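You operate a simulated robot arm through the tools that you are given. There is no shell and no other tool.

You run a simulated robot arm. Do the job below in one go: nothing can be reset, and whatever is moved stays where it is left.

TASK
Swap the lens tube on the drawer case for the widest-angle one in the top drawer.
Fine: the widest of the drawer's three stands on top of the case, the one from the top stands in the drawer; shut the drawer and turn its latch shut; leave the other latches. Set down upright: what you pick out, lens tube.

Only the result counts: the job must be done as asked and must still hold three seconds after the hand-in. Knocking over, shifting, dropping, spilling or breaking anything else fails it.

THE ROBOT
A 6-joint arm with a two-finger gripper, fixed in place. Base frame: the origin is at the foot of the arm, x ahead of it, y to its left, z up. Readings come in cm, rad, newtons and seconds.
Its first joint turns from -2.897 to 2.897 rad. Payload 3.43 kg.
The tool frame sits at the grasp point between the pads (the TCP): z along the fingers, y along the line on which they close. The tips reach 2 cm beyond it. The gripper opens to 19 cm. The gripper's body begins 24.8 cm behind the TCP.
Orientation is that of the tool frame in the base frame, as [roll, pitch, yaw] about the fixed x, y, z axes, in that order (R = Rz(yaw) Ry(pitch) Rx(roll)). With the fingers straight down and closing along the base's y, the tool's x points along the base's -x, its y along +y and its z along -z.

THE INTERFACE
- The arm moves only by the tool send_rows. Its argument "targets" is a list of rows, each a list of 7 numbers: the shift along the base's x, y, z in units of 50 mm (1.0 is 50 mm), then the turn, a rotation vector about the base's x, y, z in units of 5 degrees (1.0 is 5 degrees), then the closure, from 0 (fully open) to 1 (shut). In form: [[tx, ty, tz, rx, ry, rz, claw], ...]. A call has 1 to 20 rows; each row shifts and turns the commanded pose from where the row before left it. A call with a number of a shift or a turn outside -1 to 1 is refused whole. A row lasts 0.2 s, in which the tool goes at most 5 cm and 0.15 rad; a call with a longer step from one row to the next is refused whole, and so is a gripper value outside its range. A pose out of reach is approached as far as the arm can. The call stops where the force on the tool passes 40 N (or 10 N more than at its start, if that is more) or the arm is blocked; 0.2 s more then pass. The fingers move at their own pace (about 4.5 cm/s each) and stop on an object; they squeeze with about 31 N. The grip force told is the motor's: it shows also when the fingers shut on nothing. Time passes only in rows, and 0.2 s behind the last, so rows that do not move let the fingers close. It gives the time, the measured TCP pose, the force on the tool (base axes), the opening and the grip force at its end, in the units of the frame above (readings bear some noise), with the torque about the TCP (base axes, N m) and any sound that the robot's microphone picked up.
- Cameras (640 x 400 px; columns grow to the right, rows downward): "scene" is fixed at [21.63, -64.89, 148.51]; the picture's right is [0.75, -0.66, 0.00], its down [-0.32, -0.36, -0.87] and it looks along [0.58, 0.66, -0.49] (base axes); focal length 321 px, centre (320, 200). "wrist" rides on the gripper at [7, -0.8, -28.8] in the tool frame; the picture's right is [0.12, 0.99, 0.00], its down [-0.96, 0.12, -0.25] and it looks along [-0.25, 0.03, 0.97] (tool axes); focal length 261 px, centre (320, 200). There is no depth. A picture from a camera that has moved, and an enlarged one, comes with that camera's place and axes in the base frame and with its lens.
- grab_frame(camera): a new picture of that camera. It takes no simulated time.
- lift_body(by): slides the trunk up (or, below 0, down) by that many cm; the arm rides with it, the base frame stays. It gives what a move gives, with no picture.
- enlarge(camera, box): a new picture of the part [left, top, right, bottom] of that camera's present view, enlarged. It takes no simulated time.
- sign_off(): hands the job in; it is judged then, once.

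Places have to be worked out from the pictures, the camera data and where the tool is seen. Open the gripper and draw the arm clear of the work before you hand the job in, unless the task says otherwise.

The tools are called after ">>>" as a command line: name --pt "numbers of a row" for each row, then --argument value for the rest, lists and objects as JSON in quotes. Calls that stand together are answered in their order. send_rows: Moves the arm, as the interface text tells. Its arguments: {"type":"object","properties":{"targets":{"type":"array"}},"required":["targets"]} The other tools are called the same way: lift_body (by) slides the trunk up or down; grab_frame (camera) takes a picture; enlarge (camera, box) takes an enlarged picture of a part of a camera's view; sign_off () hands the job in.

At the start:

```text
clock: 0.0
position: [67.09, 26.21, 121.23]
tcp_rot: [3.141, 0.001, -3.141]
ft_force: [0.0, -0.4, -0.4]
torque: [-0.01, 0.01, 0.03]
opening: 19.0
grasp_force: 0.1
trunk travel left (down, up): [-17.5, 6.5]
```

scene: 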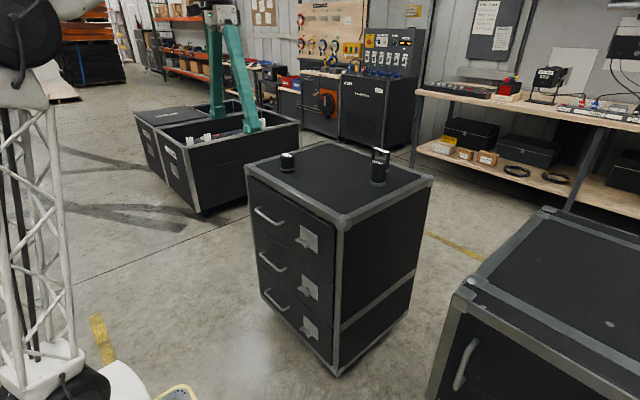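
wrist: 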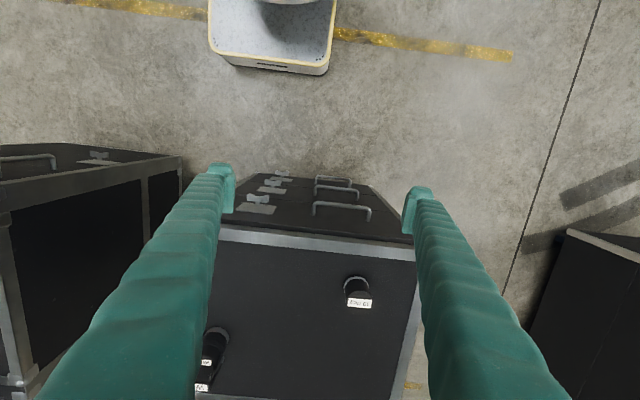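

I start by looking closely at the drawer case in both cameras to find its objects, handles and latches.

>>> enlarge --camera "scene" --box '[230, 130, 450, 270]'

>>> enlarge --camera "scene" --box '[240, 180, 350, 350]'

>>> enlarge --camera "wrist" --box '[180, 160, 440, 400]'

```text
2.86 times, centred on (340, 200) of scene
camera zoom: at [21.63, -64.89, 148.51], right [0.75, -0.66, 0.0], down [-0.32, -0.36, -0.87], along [0.58, 0.66, -0.49], focal length 916 px, centre (263, 200)
```

zoom: 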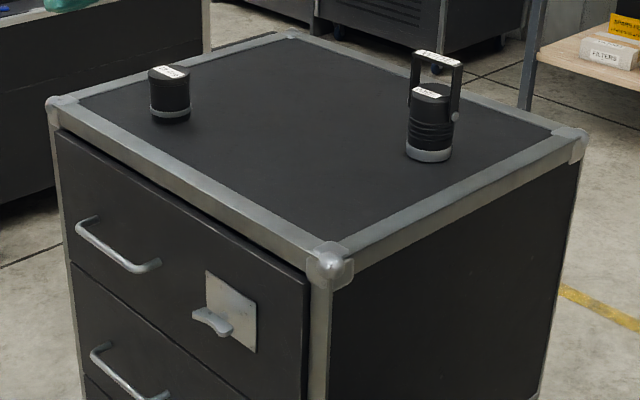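

```text
2.35 times, centred on (295, 265) of scene
camera zoom: at [21.63, -64.89, 148.51], right [0.75, -0.66, 0.0], down [-0.32, -0.36, -0.87], along [0.58, 0.66, -0.49], focal length 755 px, centre (379, 47)
```

zoom: 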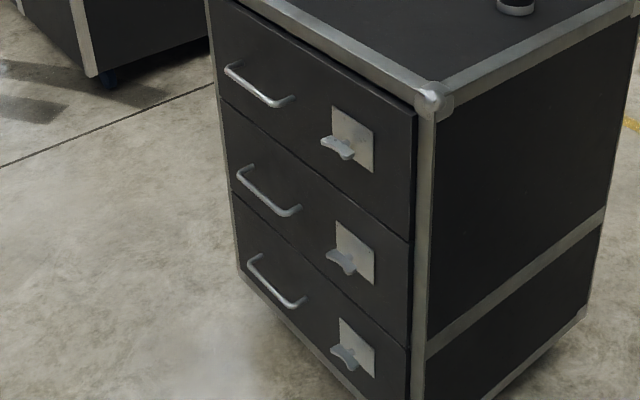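

```text
1.67 times, centred on (310, 280) of wrist
camera zoom: at [60.09, 25.46, 149.92], right [-0.12, 0.99, 0.0], down [0.96, 0.12, 0.25], along [0.25, 0.03, -0.97], focal length 434 px, centre (337, 67)
```

zoom: 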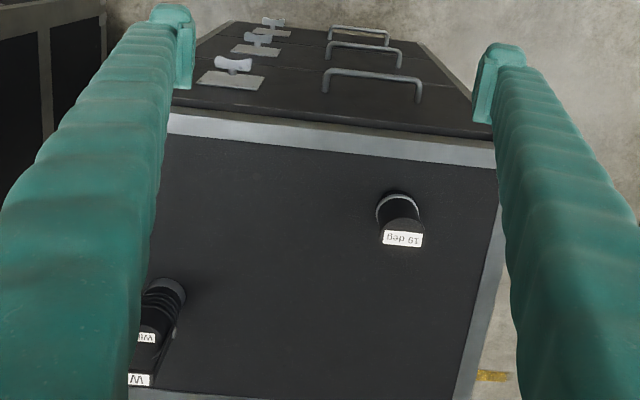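

Two things stand on the case: a small tube labelled in degrees and a handled item. I'll read the labels.

>>> enlarge --camera "scene" --box '[272, 145, 304, 180]'

>>> enlarge --camera "scene" --box '[362, 140, 402, 190]'

>>> enlarge --camera "wrist" --box '[335, 270, 380, 315]'

>>> enlarge --camera "wrist" --box '[180, 315, 260, 400]'

>>> enlarge --camera "scene" --box '[245, 190, 335, 270]'

>>> enlarge --camera "wrist" --box '[220, 165, 420, 265]'

```text
11.43 times, centred on (288, 162) of scene
camera zoom: at [21.63, -64.89, 148.51], right [0.75, -0.66, 0.0], down [-0.32, -0.36, -0.87], along [0.58, 0.66, -0.49], focal length 3666 px, centre (686, 629)
```

zoom: 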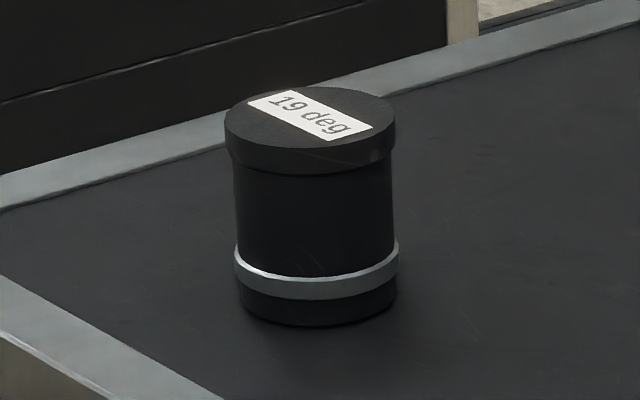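

```text
8.00 times, centred on (382, 165) of scene
camera zoom: at [21.63, -64.89, 148.51], right [0.75, -0.66, 0.0], down [-0.32, -0.36, -0.87], along [0.58, 0.66, -0.49], focal length 2566 px, centre (-176, 480)
```

zoom: 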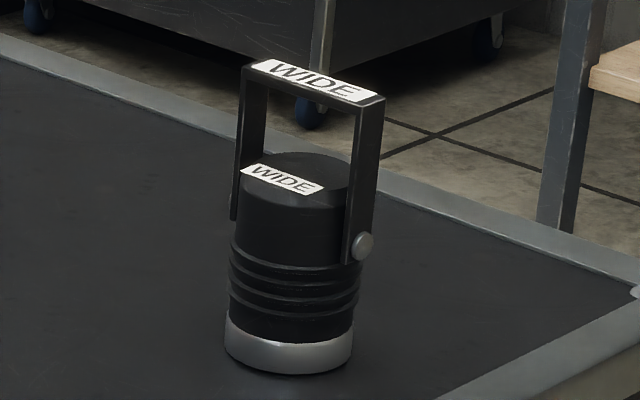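

```text
8.89 times, centred on (358, 292) of wrist
camera zoom: at [60.09, 25.46, 149.92], right [-0.12, 0.99, 0.0], down [0.96, 0.12, 0.25], along [0.25, 0.03, -0.97], focal length 2317 px, centre (-13, -622)
```

zoom: 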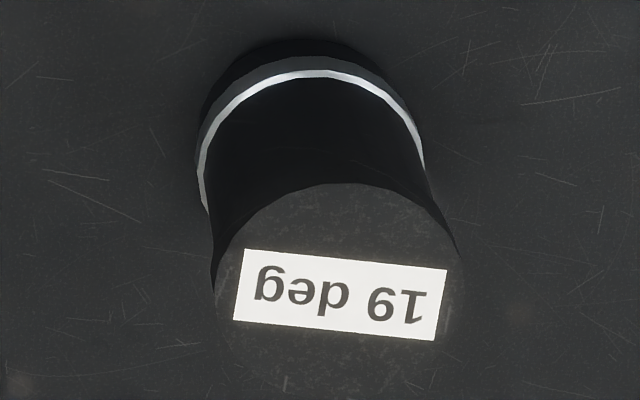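

```text
4.71 times, centred on (220, 358) of wrist
camera zoom: at [60.09, 25.46, 149.92], right [-0.12, 0.99, 0.0], down [0.96, 0.12, 0.25], along [0.25, 0.03, -0.97], focal length 1227 px, centre (791, -541)
```

zoom: 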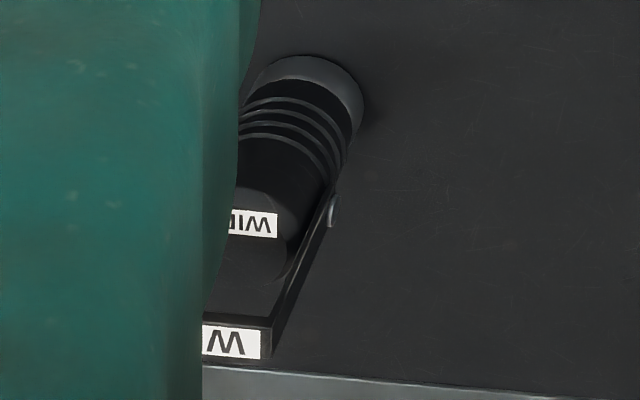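

```text
5.00 times, centred on (290, 230) of scene
camera zoom: at [21.63, -64.89, 148.51], right [0.75, -0.66, 0.0], down [-0.32, -0.36, -0.87], along [0.58, 0.66, -0.49], focal length 1604 px, centre (470, 50)
```

zoom: 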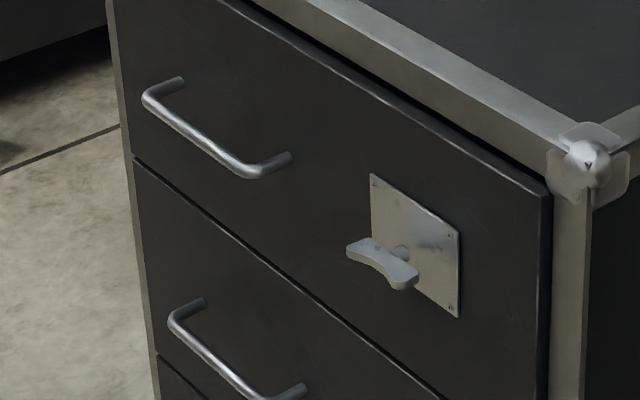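

```text
3.20 times, centred on (320, 215) of wrist
camera zoom: at [60.09, 25.46, 149.92], right [-0.12, 0.99, 0.0], down [0.96, 0.12, 0.25], along [0.25, 0.03, -0.97], focal length 834 px, centre (320, 152)
```

zoom: 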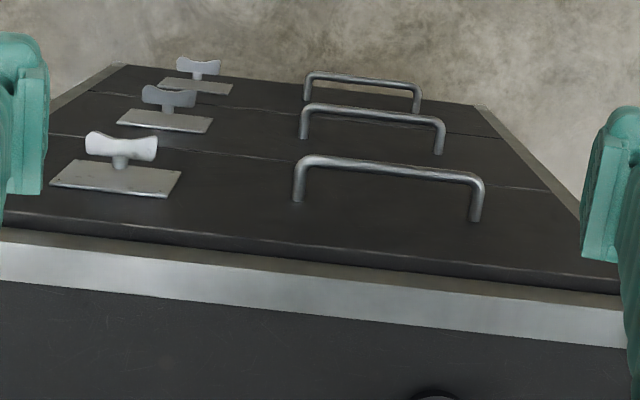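

The lens tube on top is the short "19 deg" one at about (94, 38, 94); the "WIDE" handled item looks like a lamp. The case front is a plane at x≈83, the top handle is at about y 27–42, z 78, and the top latch at about y 11, z 78. I'll swing the tool horizontal towards +x to look at the front.

>>> send_rows --pt "-0.2 -0.167 0 0 -1 0 0.3" --pt "-0.2 -0.167 0 0 -1 0 0.6" --pt "-0.2 -0.167 0 0 -1 0 0.68" --pt "-0.2 -0.167 0 0 -1 0 0.68" --pt "-0.2 -0.167 0 0 -1 0 0.68" --pt "-0.2 -0.167 0 0 -1 0 0.68" --pt "-0.2 -0.167 0 0 -1 0 0.68" --pt "-0.2 -0.167 0 0 -1 0 0.68" --pt "-0.2 -0.167 0 0 -1 0 0.68" --pt "-0.2 -0.167 0 0 -1 0 0.68" --pt "-0.2 -0.167 0 0 -1 0 0.68" --pt "-0.2 -0.167 0 0 -1 0 0.68" --pt "0 -0.167 0 0 -1 0 0.68" --pt "0 -0.167 0 0 -1 0 0.68" --pt "0 -0.167 0 0 -1 0 0.68" --pt "0 -0.167 0 0 -1 0 0.68" --pt "0 -0.167 0 0 -1 0 0.68" --pt "0 -0.167 0 0 -1 0 0.68"

```text
clock: 3.8
position: [55.7, 12.11, 125.17]
tcp_rot: [-3.119, 1.56, -3.122]
ft_force: [-0.2, -0.1, 0.0]
torque: [0.0, -0.03, 0.04]
opening: 6.07
grasp_force: 0.1
out of reach, approached as far as the arm can: row 17, 18
trunk travel left (down, up): [-17.5, 6.5]
```

The tool is horizontal now (near the reach limit at this height). I lower it in front of the case.

>>> send_rows --pt "0 0 -1 0 0 0 0.68" --pt "0 0 -1 0 0 0 0.68" --pt "0 0 -1 0 0 0 0.68" --pt "0 0 -1 0 0 0 0.68"

>>> grab_frame --camera "wrist"

>>> grab_frame --camera "scene"

```text
clock: 4.8
position: [59.16, 17.6, 122.45]
tcp_rot: [3.064, 1.561, 3.061]
ft_force: [-0.1, -1.3, 0.3]
torque: [0.0, 0.05, 0.15]
opening: 6.1
grasp_force: 0.1
out of reach, approached as far as the arm can: row 1, 2, 3, 4
trunk travel left (down, up): [-17.5, 6.5]
```

```text
taken
camera wrist: at [30.42, 17.11, 115.67], right [0.0, 0.99, -0.12], down [-0.24, 0.12, 0.96], along [0.97, 0.03, 0.24], focal length 261 px, centre (320, 200)
```

wrist: 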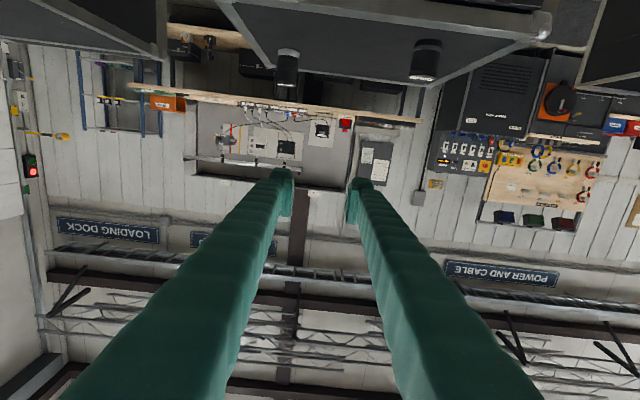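

```text
taken
```

scene: 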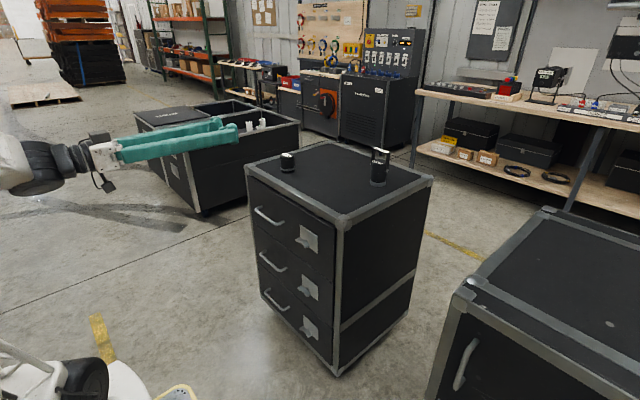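

The horizontal tool is too close to the base there. I move forward to about x=70 to come back within reach.

>>> send_rows --pt "1 0 0.4 0 0 0 0.68" --pt "1 0 0 0 0 0 0.68" --pt "0.8 0 0 0 0 0 0.68" --pt "0 0 0 0 0 0 0.68" --pt "0 0 0 0 0 0 0.68"

>>> grab_frame --camera "wrist"

>>> grab_frame --camera "scene"

```text
refused: row 1 steps farther than a row can; nothing moved
```

```text
taken
camera wrist: at [30.42, 17.11, 115.67], right [0.0, 0.99, -0.12], down [-0.24, 0.12, 0.96], along [0.97, 0.03, 0.24], focal length 261 px, centre (320, 200)
```

wrist: 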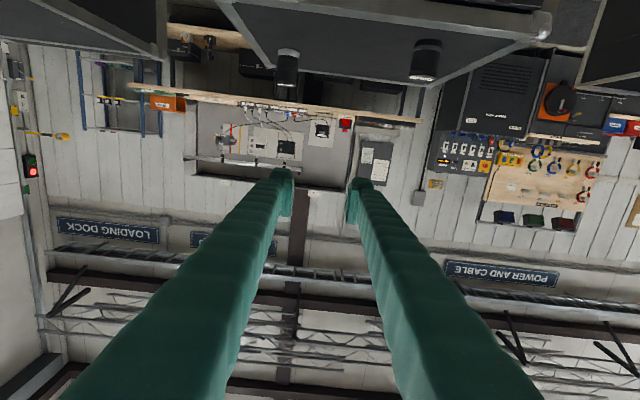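

```text
taken
```

scene: 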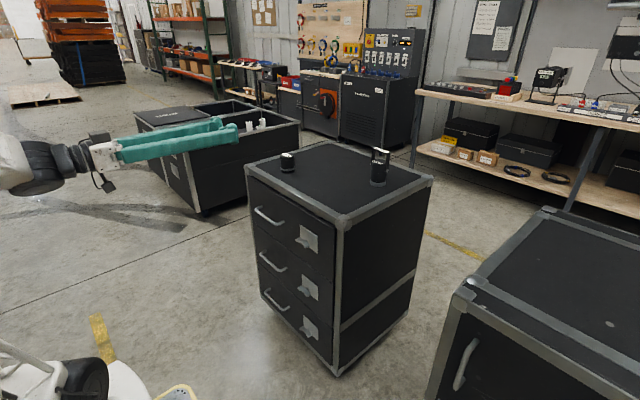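

The step norm was over 5 cm; I resend with separate moves.

>>> send_rows --pt "0 0 0.6 0 0 0 0.68" --pt "1 0 0 0 0 0 0.68" --pt "1 0 0 0 0 0 0.68" --pt "0.8 0 0 0 0 0 0.68" --pt "0 0 0 0 0 0 0.68" --pt "0 0 0 0 0 0 0.68"

>>> grab_frame --camera "wrist"

>>> grab_frame --camera "scene"

```text
clock: 6.2
position: [73.45, 17.4, 125.84]
tcp_rot: [1.436, 1.57, 1.435]
ft_force: [-0.1, -0.1, 0.3]
torque: [0.01, 0.03, -0.03]
opening: 6.08
grasp_force: 0.1
trunk travel left (down, up): [-17.5, 6.5]
```

```text
taken
camera wrist: at [44.7, 16.82, 118.71], right [0.0, 0.99, -0.12], down [-0.25, 0.12, 0.96], along [0.97, 0.03, 0.25], focal length 261 px, centre (320, 200)
```

wrist: 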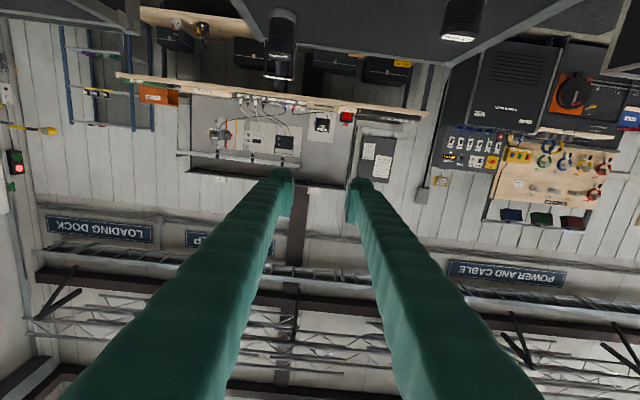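

```text
taken
```

scene: 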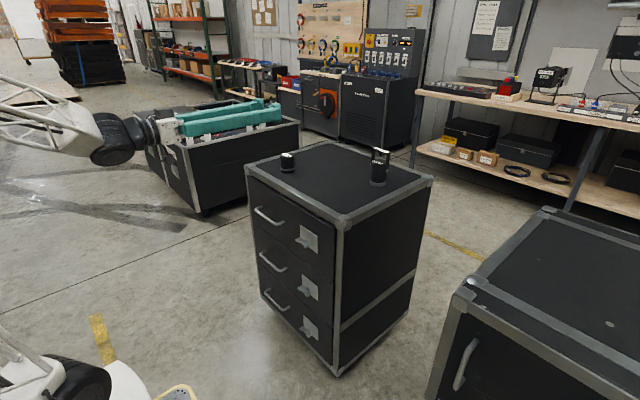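

Now back in reach at (73, 17, 126), horizontal. I lower in front of the case (staying short of the handles) to view the front.

>>> send_rows --pt "-0.6 0 0 0 0 0 0.68" --pt "0 0 -1 0 0 0 0.68" --pt "0 0 -1 0 0 0 0.68" --pt "0 0 -1 0 0 0 0.68" --pt "0 0 -1 0 0 0 0.68" --pt "0 0 -1 0 0 0 0.68" --pt "0 0 -1 0 0 0 0.68"

>>> grab_frame --camera "wrist"

>>> grab_frame --camera "scene"

```text
clock: 7.8
position: [79.18, 24.61, 106.02]
tcp_rot: [2.533, 1.569, 2.529]
ft_force: [-0.4, -0.8, 1.0]
torque: [-0.01, 0.17, 0.14]
opening: 6.08
grasp_force: 0.1
out of reach, approached as far as the arm can: row 3, 4, 5, 6, 7
trunk travel left (down, up): [-17.5, 6.5]
```

```text
taken
camera wrist: at [50.41, 23.86, 99.06], right [0.0, 0.99, -0.12], down [-0.25, 0.12, 0.96], along [0.97, 0.03, 0.24], focal length 261 px, centre (320, 200)
```

wrist: 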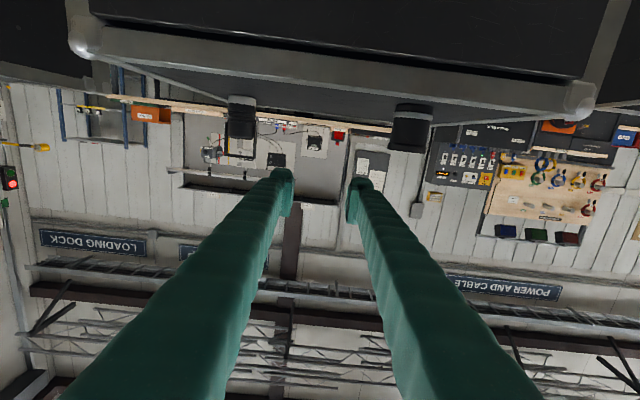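

```text
taken
```

scene: 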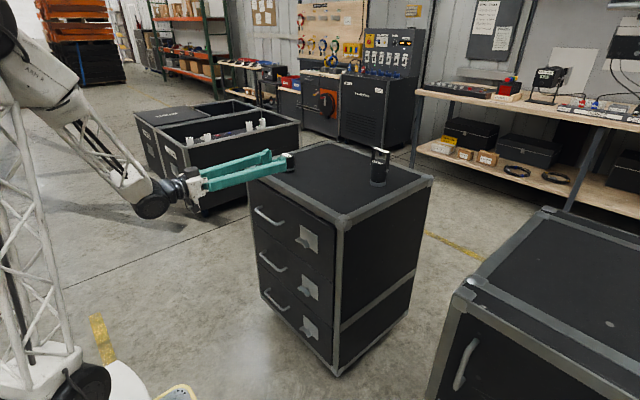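

Lower at this x is out of reach when horizontal. I back up/away, then lower the trunk so the wrist has more freedom.

>>> send_rows --pt "0 0 1 0 0 0 0.68" --pt "0 0 1 0 0 0 0.68" --pt "-1 0 0 0 0 0 0.68" --pt "-0.4 0 0 0 0 0 0.68" --pt "0 0 0 0 0 0 0.68"

>>> lift_body --by -17

>>> grab_frame --camera "scene"

```text
clock: 9.0
position: [72.26, 24.37, 116.07]
tcp_rot: [0.622, 1.57, 0.621]
ft_force: [-0.1, -0.1, -0.1]
torque: [0.0, 0.0, 0.02]
opening: 6.06
grasp_force: 0.1
trunk travel left (down, up): [-17.5, 6.5]
```

```text
clock: 10.9
position: [72.16, 24.51, 99.1]
tcp_rot: [-0.922, 1.57, -0.924]
ft_force: [0.2, 0.2, 0.3]
torque: [0.0, 0.01, -0.03]
opening: 6.07
grasp_force: 0.0
trunk travel left (down, up): [-0.5, 23.5]
```

```text
taken
```

scene: 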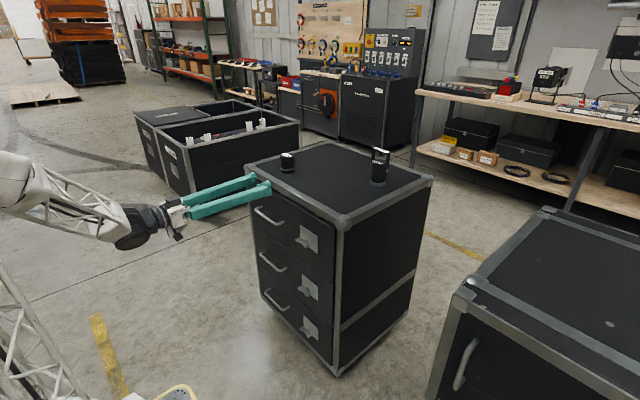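

The trunk is down 17 cm. Now I roll the hand 90° (so it closes along z), then pitch the fingers 30° downward.

>>> send_rows --pt "-0.05 -0.1 0 1 0 0 0.68" --pt "-0.05 -0.1 0 1 0 0 0.68" --pt "-0.05 -0.1 0 1 0 0 0.68" --pt "-0.05 -0.1 0 1 0 0 0.68" --pt "-0.05 -0.1 0 1 0 0 0.68" --pt "-0.05 -0.1 0 1 0 0 0.68" --pt "-0.05 -0.1 0 1 0 0 0.68" --pt "-0.05 -0.1 0 1 0 0 0.68" --pt "-0.05 -0.1 0 1 0 0 0.68" --pt "-0.05 -0.1 0 1 0 0 0.68" --pt "0 0 0 1 0 0 0.68" --pt "0 0 0 1 0 0 0.68" --pt "0 0 0 1 0 0 0.68" --pt "0 0 0 1 0 0 0.68" --pt "0 0 0 1 0 0 0.68" --pt "0 0 0 1 0 0 0.68" --pt "0 0 0 1 0 0 0.68" --pt "0 0 0 1 0 0 0.68"

>>> send_rows --pt "0 0 -0.4 0 1 0 0.68" --pt "0 0 -0.4 0 1 0 0.68" --pt "0 0 -0.4 0 1 0 0.68" --pt "0 0 -0.4 0 1 0 0.68" --pt "0 0 -0.4 0 1 0 0.68" --pt "0 0 -0.4 0 1 0 0.68" --pt "0 0 -0.6 0 0 0 0.68" --pt "0 0 -0.6 0 0 0 0.68"

>>> grab_frame --camera "scene"

>>> grab_frame --camera "wrist"

```text
clock: 14.7
position: [57.91, 15.78, 130.06]
tcp_rot: [1.616, 0.07, 1.591]
ft_force: [1.4, 1.2, -1.0]
torque: [-0.01, -0.16, -0.34]
opening: 6.08
grasp_force: 0.0
out of reach, approached as far as the arm can: row 6, 7, 8, 9, 10, 11, 12, 13, 14, 15, 16, 17, 18
trunk travel left (down, up): [-0.5, 23.5]
```

```text
clock: 16.5
position: [57.78, 15.8, 112.05]
tcp_rot: [2.103, 0.041, 1.6]
ft_force: [0.1, 0.5, -0.2]
torque: [-0.03, -0.01, 0.0]
opening: 6.08
grasp_force: 0.1
trunk travel left (down, up): [-0.5, 23.5]
```

```text
taken
```

scene: 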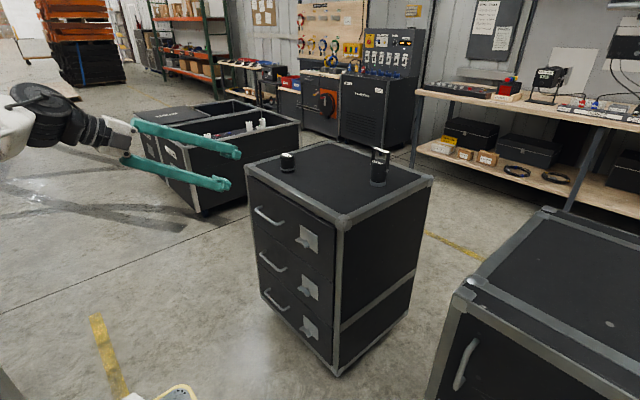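

```text
taken
camera wrist: at [32.42, 22.75, 125.69], right [0.5, 0.17, 0.85], down [-0.13, -0.96, 0.26], along [0.86, -0.24, -0.46], focal length 261 px, centre (320, 200)
```

wrist: 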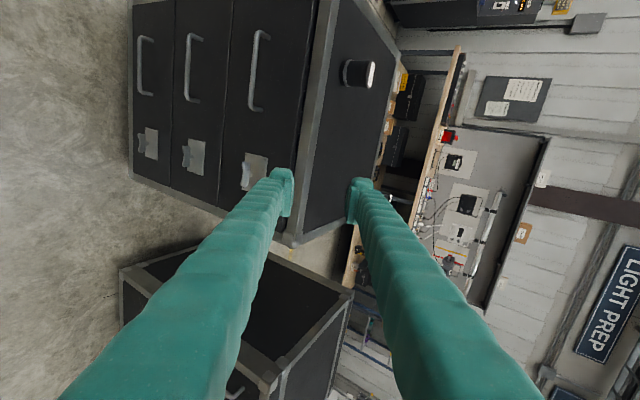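

The roll sent the arm through a limit, but it recovered: the tool now points 30° below horizontal with closing in the vertical plane. I approach a standoff near the latch at about (68, 13, 86), and look.

>>> send_rows --pt "0.5 0 -0.8 0 0 0 0.68" --pt "0.5 0 -0.8 0 0 0 0.68" --pt "0.5 -0.1 -0.8 0 0 0 0.68" --pt "0.5 -0.2 -0.8 0 0 0 0.68" --pt "0 -0.2 -0.8 0 0 0 0.68" --pt "0 0 -0.8 0 0 0 0.68" --pt "0 0 -0.4 0 0 0 0.68"

>>> grab_frame --camera "scene"

>>> grab_frame --camera "wrist"

```text
clock: 18.1
position: [67.45, 11.77, 89.71]
tcp_rot: [2.123, 0.041, 1.606]
ft_force: [-0.2, 0.2, -0.7]
torque: [-0.03, 0.02, 0.01]
opening: 6.09
grasp_force: 0.0
out of reach, approached as far as the arm can: row 6, 7
trunk travel left (down, up): [-0.5, 23.5]
```

```text
taken
```

scene: 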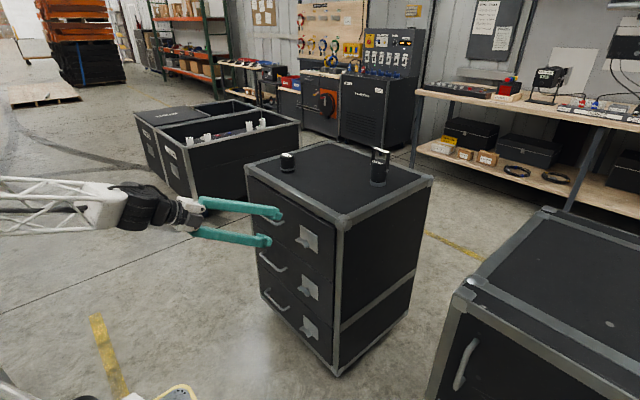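

```text
taken
camera wrist: at [42.21, 18.58, 103.8], right [0.52, 0.17, 0.84], down [-0.11, -0.96, 0.27], along [0.85, -0.23, -0.47], focal length 261 px, centre (320, 200)
```

wrist: 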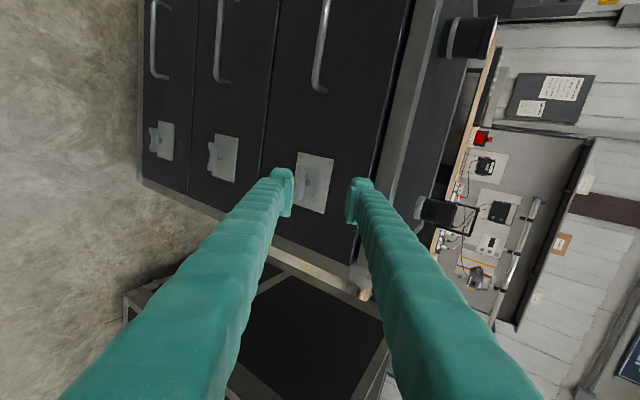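

The wrist can't fold closer to the shoulder, so steeper tool angles are needed down here. Before planning the latch I look closely at it.

>>> enlarge --camera "wrist" --box '[270, 130, 370, 230]'

>>> enlarge --camera "wrist" --box '[140, 80, 260, 200]'

>>> enlarge --camera "scene" --box '[288, 215, 328, 260]'

>>> enlarge --camera "scene" --box '[288, 265, 328, 310]'

>>> enlarge --camera "scene" --box '[288, 305, 328, 350]'

```text
4.00 times, centred on (320, 180) of wrist
camera zoom: at [42.21, 18.58, 103.8], right [0.52, 0.17, 0.84], down [-0.11, -0.96, 0.27], along [0.85, -0.23, -0.47], focal length 1043 px, centre (320, 280)
```

zoom: 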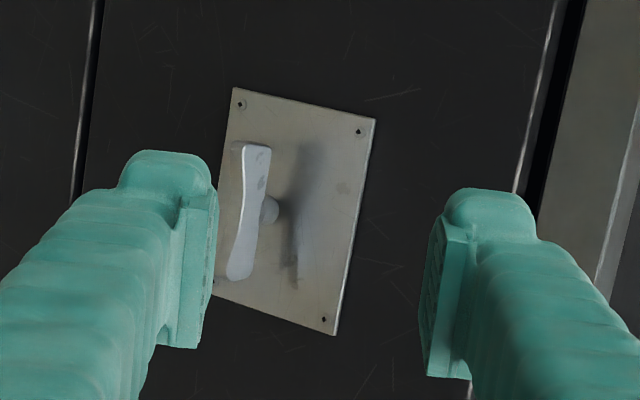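

```text
3.33 times, centred on (200, 140) of wrist
camera zoom: at [42.21, 18.58, 103.8], right [0.52, 0.17, 0.84], down [-0.11, -0.96, 0.27], along [0.85, -0.23, -0.47], focal length 869 px, centre (720, 400)
```

zoom: 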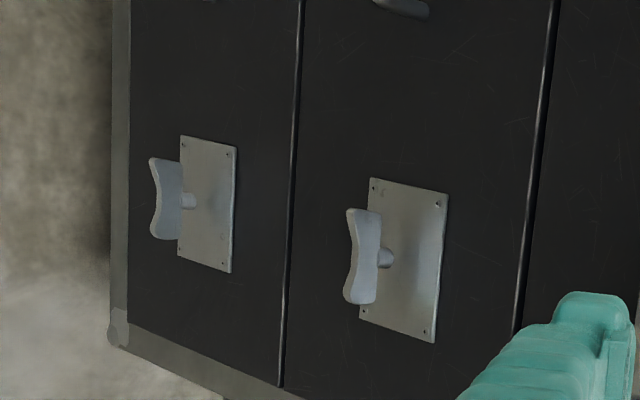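

```text
8.89 times, centred on (308, 238) of scene
camera zoom: at [21.63, -64.89, 148.51], right [0.75, -0.66, 0.0], down [-0.32, -0.36, -0.87], along [0.58, 0.66, -0.49], focal length 2851 px, centre (427, -133)
```

zoom: 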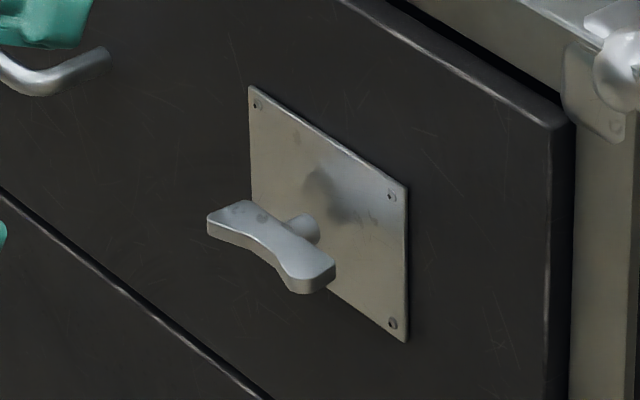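

```text
8.89 times, centred on (308, 288) of scene
camera zoom: at [21.63, -64.89, 148.51], right [0.75, -0.66, 0.0], down [-0.32, -0.36, -0.87], along [0.58, 0.66, -0.49], focal length 2851 px, centre (427, -578)
```

zoom: 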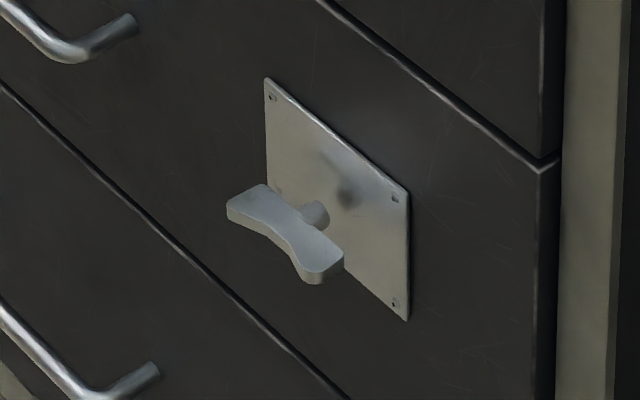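

```text
8.89 times, centred on (308, 328) of scene
camera zoom: at [21.63, -64.89, 148.51], right [0.75, -0.66, 0.0], down [-0.32, -0.36, -0.87], along [0.58, 0.66, -0.49], focal length 2851 px, centre (427, -933)
```

zoom: 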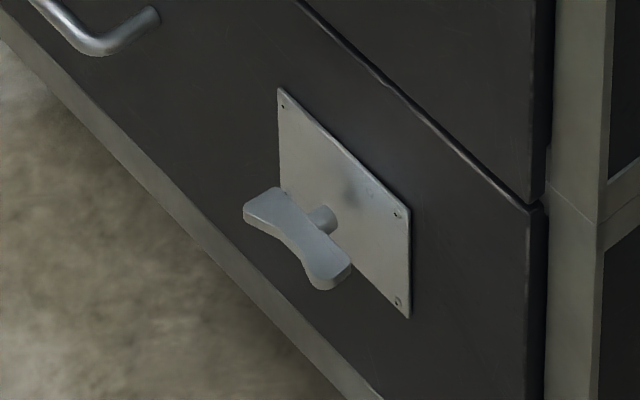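

The wing of the top latch is centred near (79.3, 10.5, 78.6), lying horizontal, about 7 cm long. I'll steepen the tool to ~70° down, close the fingers, and go above the wing's right end to push it round.

>>> send_rows --pt "0 -0.1 0 0 1 0 1" --pt "0 -0.1 0 0 1 0 1" --pt "0 -0.1 0 0 1 0 1" --pt "0 -0.2 0 0 1 0 1" --pt "0 -0.2 0 0 1 0 1" --pt "0 -0.2 0 0 1 0 1" --pt "0 -0.2 0 0 1 0 1" --pt "0 -0.17 0 0 1 0 1"

>>> grab_frame --camera "wrist"

```text
clock: 19.9
position: [67.44, 5.26, 89.93]
tcp_rot: [2.801, 0.012, 1.619]
ft_force: [-1.0, 0.6, 0.0]
torque: [-0.02, -0.1, -0.01]
opening: 0.0
grasp_force: 31.3
trunk travel left (down, up): [-0.5, 23.5]
```

```text
taken
camera wrist: at [56.76, 12.19, 116.75], right [0.93, 0.17, 0.33], down [0.07, -0.96, 0.28], along [0.36, -0.24, -0.9], focal length 261 px, centre (320, 200)
```

wrist: 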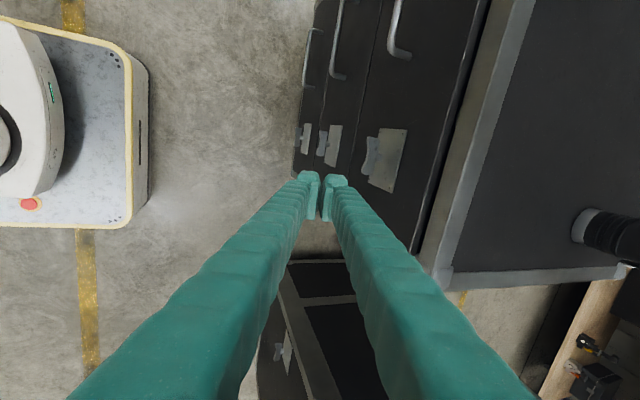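

Tool now points ~70° down with fingers closed. I move the tip above the right end of the wing.

>>> send_rows --pt "0.75 0 -0.3 0 0 0 1" --pt "0.75 0 -0.4 0 0 0 1" --pt "0.72 0.0 -0.4 0 0 0 1" --pt "0 0 -0.2 0 0 0 1"

>>> enlarge --camera "scene" --box '[270, 190, 350, 270]'

>>> enlarge --camera "wrist" --box '[260, 110, 400, 250]'

```text
clock: 20.9
position: [78.7, 5.13, 83.24]
tcp_rot: [2.801, 0.012, 1.619]
ft_force: [-0.5, 0.0, -0.8]
torque: [0.0, -0.01, -0.03]
opening: 0.01
grasp_force: 31.0
trunk travel left (down, up): [-0.5, 23.5]
```

```text
5.00 times, centred on (310, 230) of scene
camera zoom: at [21.63, -64.89, 148.51], right [0.75, -0.66, 0.0], down [-0.32, -0.36, -0.87], along [0.58, 0.66, -0.49], focal length 1604 px, centre (370, 50)
```

zoom: 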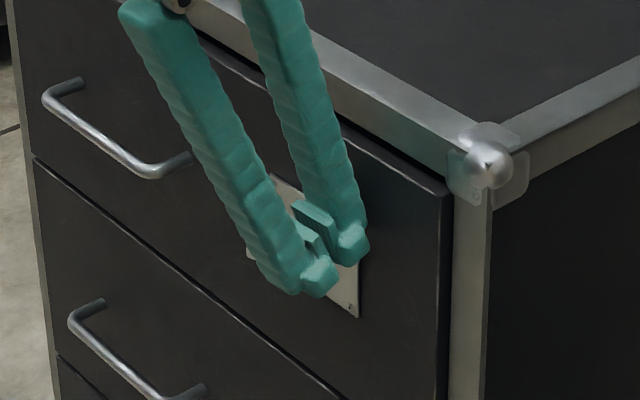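

```text
2.86 times, centred on (330, 180) of wrist
camera zoom: at [68.01, 12.06, 109.99], right [0.93, 0.17, 0.33], down [0.07, -0.96, 0.28], along [0.36, -0.24, -0.9], focal length 745 px, centre (291, 257)
```

zoom: 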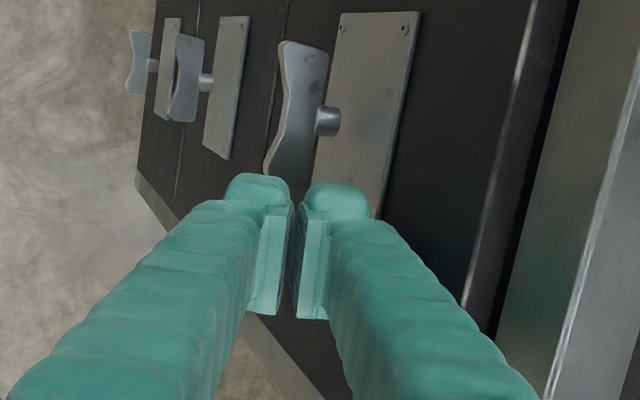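

The tip sits just over the wing's right end. I nudge it left and press gently down to test whether the wing turns this way.

>>> send_rows --pt "-0.04 0.16 0 0 0 0 1" --pt "0 0 -0.24 0 0 0 1" --pt "0 0 -0.1 0 0 0 1" --pt "0 0 -0.1 0 0 0 1" --pt "0 0 -0.1 0 0 0 1" --pt "0 0 -0.1 0 0 0 1"

>>> enlarge --camera "wrist" --box '[260, 110, 400, 250]'

```text
clock: 22.3
position: [78.31, 6.1, 80.37]
tcp_rot: [2.8, 0.012, 1.62]
ft_force: [-28.2, -3.2, 24.9]
torque: [0.23, 0.24, 0.28]
opening: 0.6
grasp_force: 34.2
trunk travel left (down, up): [-0.5, 23.5]
```

```text
2.86 times, centred on (330, 180) of wrist
camera zoom: at [67.56, 13.0, 107.05], right [0.93, 0.17, 0.33], down [0.07, -0.96, 0.28], along [0.36, -0.24, -0.9], focal length 745 px, centre (291, 257)
```

zoom: 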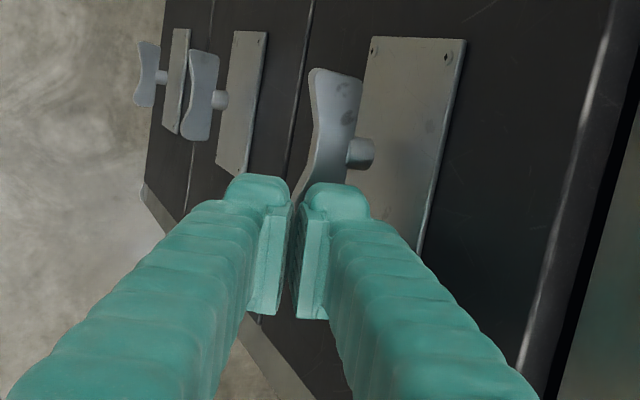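

Force built to ~28 N in −x and 25 N up, and the wing seems wedged between the fingers. I check from the scene camera.

>>> enlarge --camera "scene" --box '[280, 205, 340, 265]'

```text
6.67 times, centred on (310, 235) of scene
camera zoom: at [21.63, -64.89, 148.51], right [0.75, -0.66, 0.0], down [-0.32, -0.36, -0.87], along [0.58, 0.66, -0.49], focal length 2138 px, centre (387, -33)
```

zoom: 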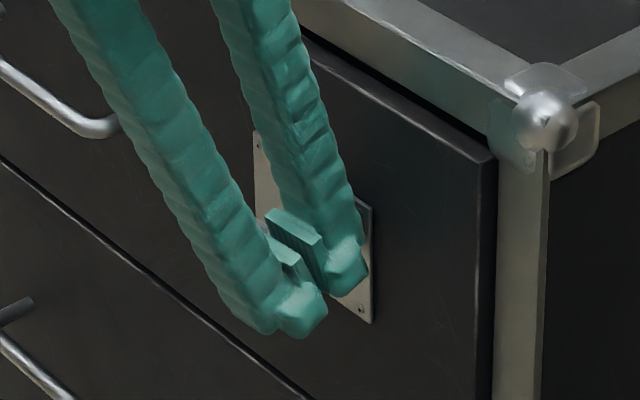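

The wing is wedging between the two fingertips. I back off upward and check whether the wing turned.

>>> send_rows --pt "0 0 0.2 0 0 0 1" --pt "0 0 0.3 0 0 0 1" --pt "-0.2 -0.9 0 0 0 0 1"

>>> enlarge --camera "scene" --box '[280, 205, 340, 265]'

>>> enlarge --camera "wrist" --box '[260, 70, 400, 210]'

```text
clock: 23.1
position: [77.63, 1.35, 82.46]
tcp_rot: [2.801, 0.012, 1.62]
ft_force: [0.7, 0.7, 0.6]
torque: [-0.08, 0.01, -0.02]
opening: 0.02
grasp_force: 34.1
trunk travel left (down, up): [-0.5, 23.5]
```

```text
6.67 times, centred on (310, 235) of scene
camera zoom: at [21.63, -64.89, 148.51], right [0.75, -0.66, 0.0], down [-0.32, -0.36, -0.87], along [0.58, 0.66, -0.49], focal length 2138 px, centre (387, -33)
```

zoom: 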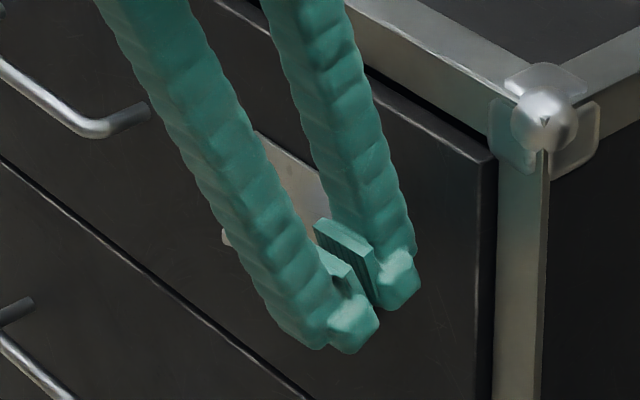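

```text
2.86 times, centred on (330, 140) of wrist
camera zoom: at [66.96, 8.3, 109.23], right [0.93, 0.17, 0.33], down [0.07, -0.96, 0.28], along [0.36, -0.24, -0.9], focal length 745 px, centre (291, 371)
```

zoom: 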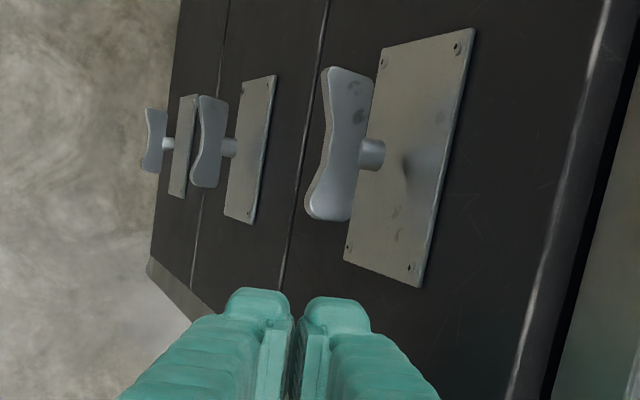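

No visible turn clockwise. I'll try the other end: over the left end, with the inner finger centred on the wing, pressing down.

>>> send_rows --pt "-0.1 0 0.6 0 0 0 1" --pt "0 0.95 0 0 0 0 1" --pt "0 0.95 0 0 0 0 1" --pt "0 0.85 0 0 0 0 1" --pt "0 0 -0.6 0 0 0 1" --pt "0 0 -0.2 0 0 0 1"

>>> enlarge --camera "scene" --box '[280, 205, 340, 265]'

>>> enlarge --camera "wrist" --box '[250, 130, 390, 270]'

```text
clock: 24.5
position: [76.78, 15.08, 81.71]
tcp_rot: [2.802, 0.012, 1.617]
ft_force: [-1.1, 0.2, 0.1]
torque: [0.01, -0.01, 0.01]
opening: 0.02
grasp_force: 34.3
trunk travel left (down, up): [-0.5, 23.5]
```

```text
6.67 times, centred on (310, 235) of scene
camera zoom: at [21.63, -64.89, 148.51], right [0.75, -0.66, 0.0], down [-0.32, -0.36, -0.87], along [0.58, 0.66, -0.49], focal length 2138 px, centre (387, -33)
```

zoom: 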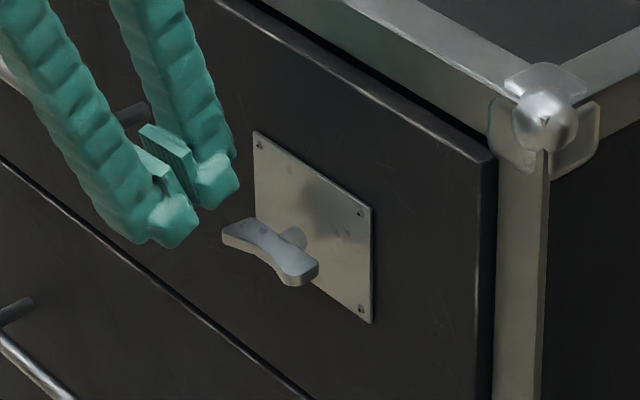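

```text
2.86 times, centred on (320, 200) of wrist
camera zoom: at [66.1, 22.14, 108.44], right [0.93, 0.17, 0.33], down [0.07, -0.96, 0.28], along [0.36, -0.24, -0.9], focal length 745 px, centre (320, 200)
```

zoom: 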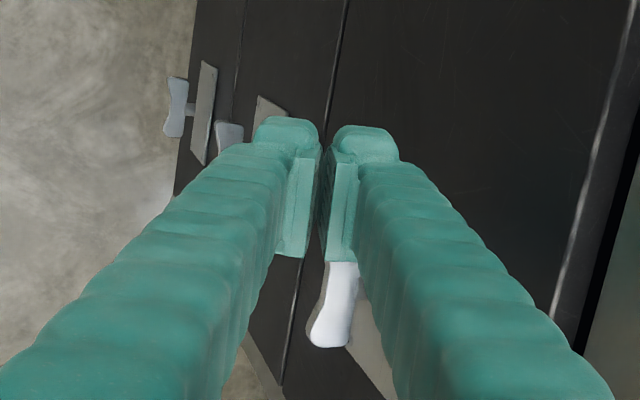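

The left end of the wing is under the inner finger. I press down gently here.

>>> send_rows --pt "0.1 0 -0.1 0 0 0 1" --pt "0 0 -0.1 0 0 0 1" --pt "0 0 -0.1 0 0 0 1" --pt "0 0 -0.1 0 0 0 1" --pt "0 0 -0.1 0 0 0 1"

>>> enlarge --camera "scene" --box '[280, 205, 340, 265]'

>>> enlarge --camera "wrist" --box '[250, 130, 390, 270]'

```text
clock: 25.7
position: [77.37, 15.18, 79.11]
tcp_rot: [2.801, 0.011, 1.62]
ft_force: [-0.9, 1.2, 0.6]
torque: [-0.05, -0.01, 0.02]
opening: 0.0
grasp_force: 34.4
trunk travel left (down, up): [-0.5, 23.5]
```

```text
6.67 times, centred on (310, 235) of scene
camera zoom: at [21.63, -64.89, 148.51], right [0.75, -0.66, 0.0], down [-0.32, -0.36, -0.87], along [0.58, 0.66, -0.49], focal length 2138 px, centre (387, -33)
```

zoom: 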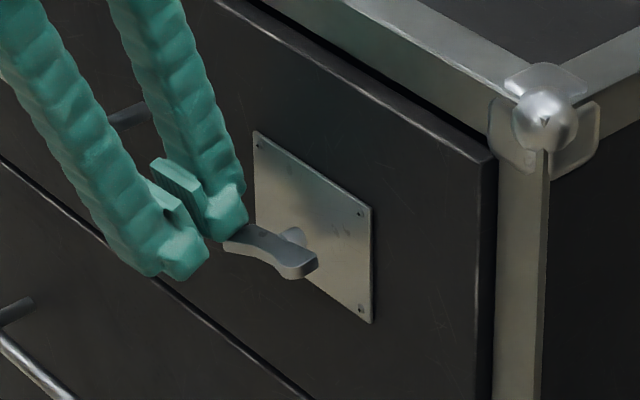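

```text
2.86 times, centred on (320, 200) of wrist
camera zoom: at [66.7, 22.16, 105.94], right [0.93, 0.17, 0.33], down [0.07, -0.96, 0.28], along [0.36, -0.24, -0.9], focal length 745 px, centre (320, 200)
```

zoom: 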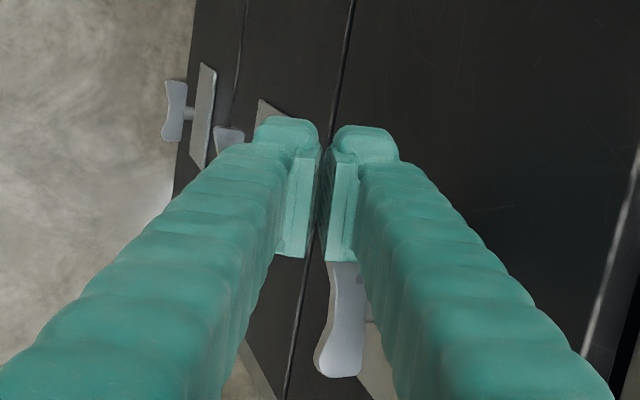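

It turns freely this way: the right end is rising. I continue along the arc, pushing down then sideways toward vertical.

>>> send_rows --pt "0 -0.05 -0.1 0 0 0 1" --pt "0 -0.05 -0.1 0 0 0 1" --pt "0 -0.1 -0.08 0 0 0 1" --pt "0 -0.1 -0.04 0 0 0 1" --pt "0 -0.08 0 0 0 0 1"

>>> enlarge --camera "scene" --box '[280, 205, 340, 265]'

>>> enlarge --camera "wrist" --box '[250, 130, 390, 270]'

```text
clock: 26.9
position: [77.52, 13.18, 77.69]
tcp_rot: [2.802, 0.013, 1.618]
ft_force: [0.0, 1.0, 0.5]
torque: [0.04, 0.0, 0.01]
opening: 0.01
grasp_force: 33.6
trunk travel left (down, up): [-0.5, 23.5]
```

```text
6.67 times, centred on (310, 235) of scene
camera zoom: at [21.63, -64.89, 148.51], right [0.75, -0.66, 0.0], down [-0.32, -0.36, -0.87], along [0.58, 0.66, -0.49], focal length 2138 px, centre (387, -33)
```

zoom: 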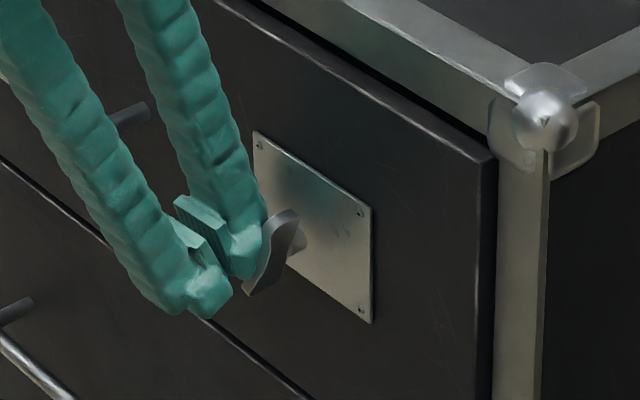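

```text
2.86 times, centred on (320, 200) of wrist
camera zoom: at [66.8, 20.24, 104.42], right [0.93, 0.17, 0.33], down [0.07, -0.96, 0.28], along [0.36, -0.24, -0.9], focal length 745 px, centre (320, 200)
```

zoom: 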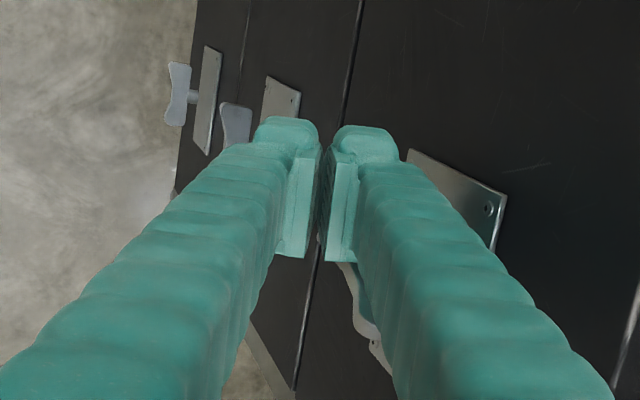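

The wing is now about 70° round. I keep pushing sideways until it is vertical or meets its stop.

>>> send_rows --pt "0 -0.08 -0.06 0 0 0 1" --pt "0 -0.08 0 0 0 0 1" --pt "0 -0.06 0 0 0 0 1" --pt "0 -0.06 0 0 0 0 1"

>>> enlarge --camera "scene" --box '[280, 205, 340, 265]'

```text
clock: 27.9
position: [77.5, 12.72, 77.36]
tcp_rot: [2.798, 0.006, 1.618]
ft_force: [-9.3, 54.6, -0.4]
torque: [0.24, 0.06, 0.57]
opening: 0.0
grasp_force: 34.0
trunk travel left (down, up): [-0.5, 23.5]
stopped in row 4: the force on the tool passed its limit at 46 N (the readings are from after the stop); the commanded pose is now the measured one
```

```text
6.67 times, centred on (310, 235) of scene
camera zoom: at [21.63, -64.89, 148.51], right [0.75, -0.66, 0.0], down [-0.32, -0.36, -0.87], along [0.58, 0.66, -0.49], focal length 2138 px, centre (387, -33)
```

zoom: 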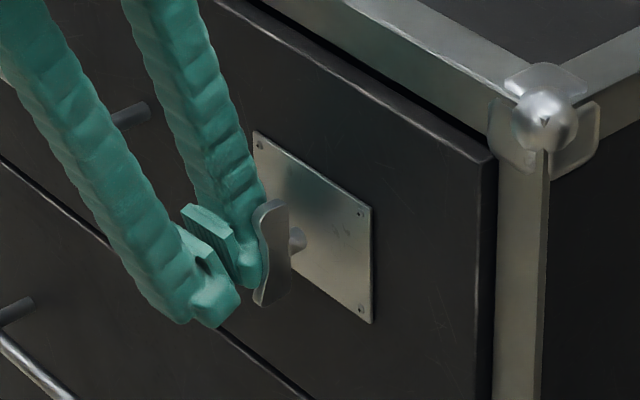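

The latch wing is vertical now and against its stop. I back off and move above the handle to measure it.

>>> send_rows --pt "0 0.2 0 0 0 0 1" --pt "-0.6 0.2 0.6 0 0 0 0.9" --pt "-0.6 0.2 0.6 0 0 0 0.75" --pt "0 0.9 0.2 0 0 0 0.75" --pt "0 0.9 0.2 0 0 0 0.75" --pt "0 0.9 0.2 0 0 0 0.75" --pt "0 0.9 0 0 0 0 0.75" --pt "0 0 0 0 0 0 0.75"

>>> grab_frame --camera "wrist"

>>> enlarge --camera "scene" --box '[240, 170, 360, 270]'

```text
clock: 29.7
position: [71.19, 33.17, 86.4]
tcp_rot: [2.8, 0.009, 1.616]
ft_force: [0.2, 0.2, -0.3]
torque: [-0.01, 0.04, 0.01]
opening: 4.75
grasp_force: 0.2
trunk travel left (down, up): [-0.5, 23.5]
```

```text
taken
camera wrist: at [60.48, 40.15, 113.16], right [0.93, 0.16, 0.33], down [0.07, -0.96, 0.28], along [0.36, -0.24, -0.9], focal length 261 px, centre (320, 200)
```

wrist: 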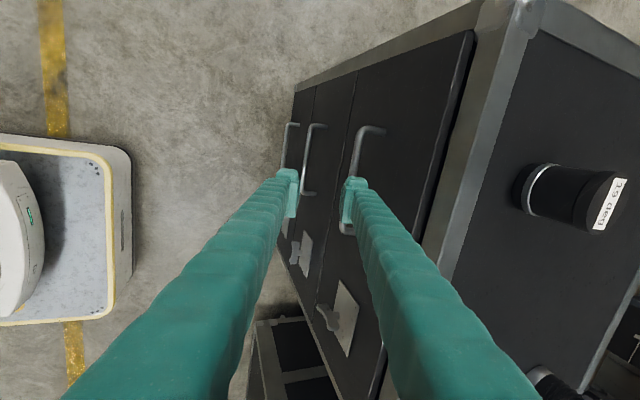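

```text
4.00 times, centred on (300, 220) of scene
camera zoom: at [21.63, -64.89, 148.51], right [0.75, -0.66, 0.0], down [-0.32, -0.36, -0.87], along [0.58, 0.66, -0.49], focal length 1283 px, centre (400, 120)
```

zoom: 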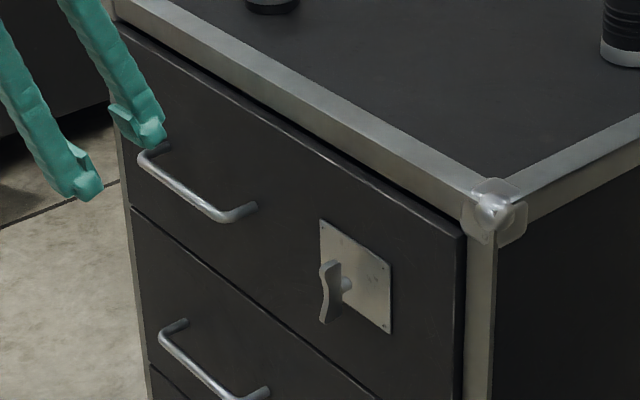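

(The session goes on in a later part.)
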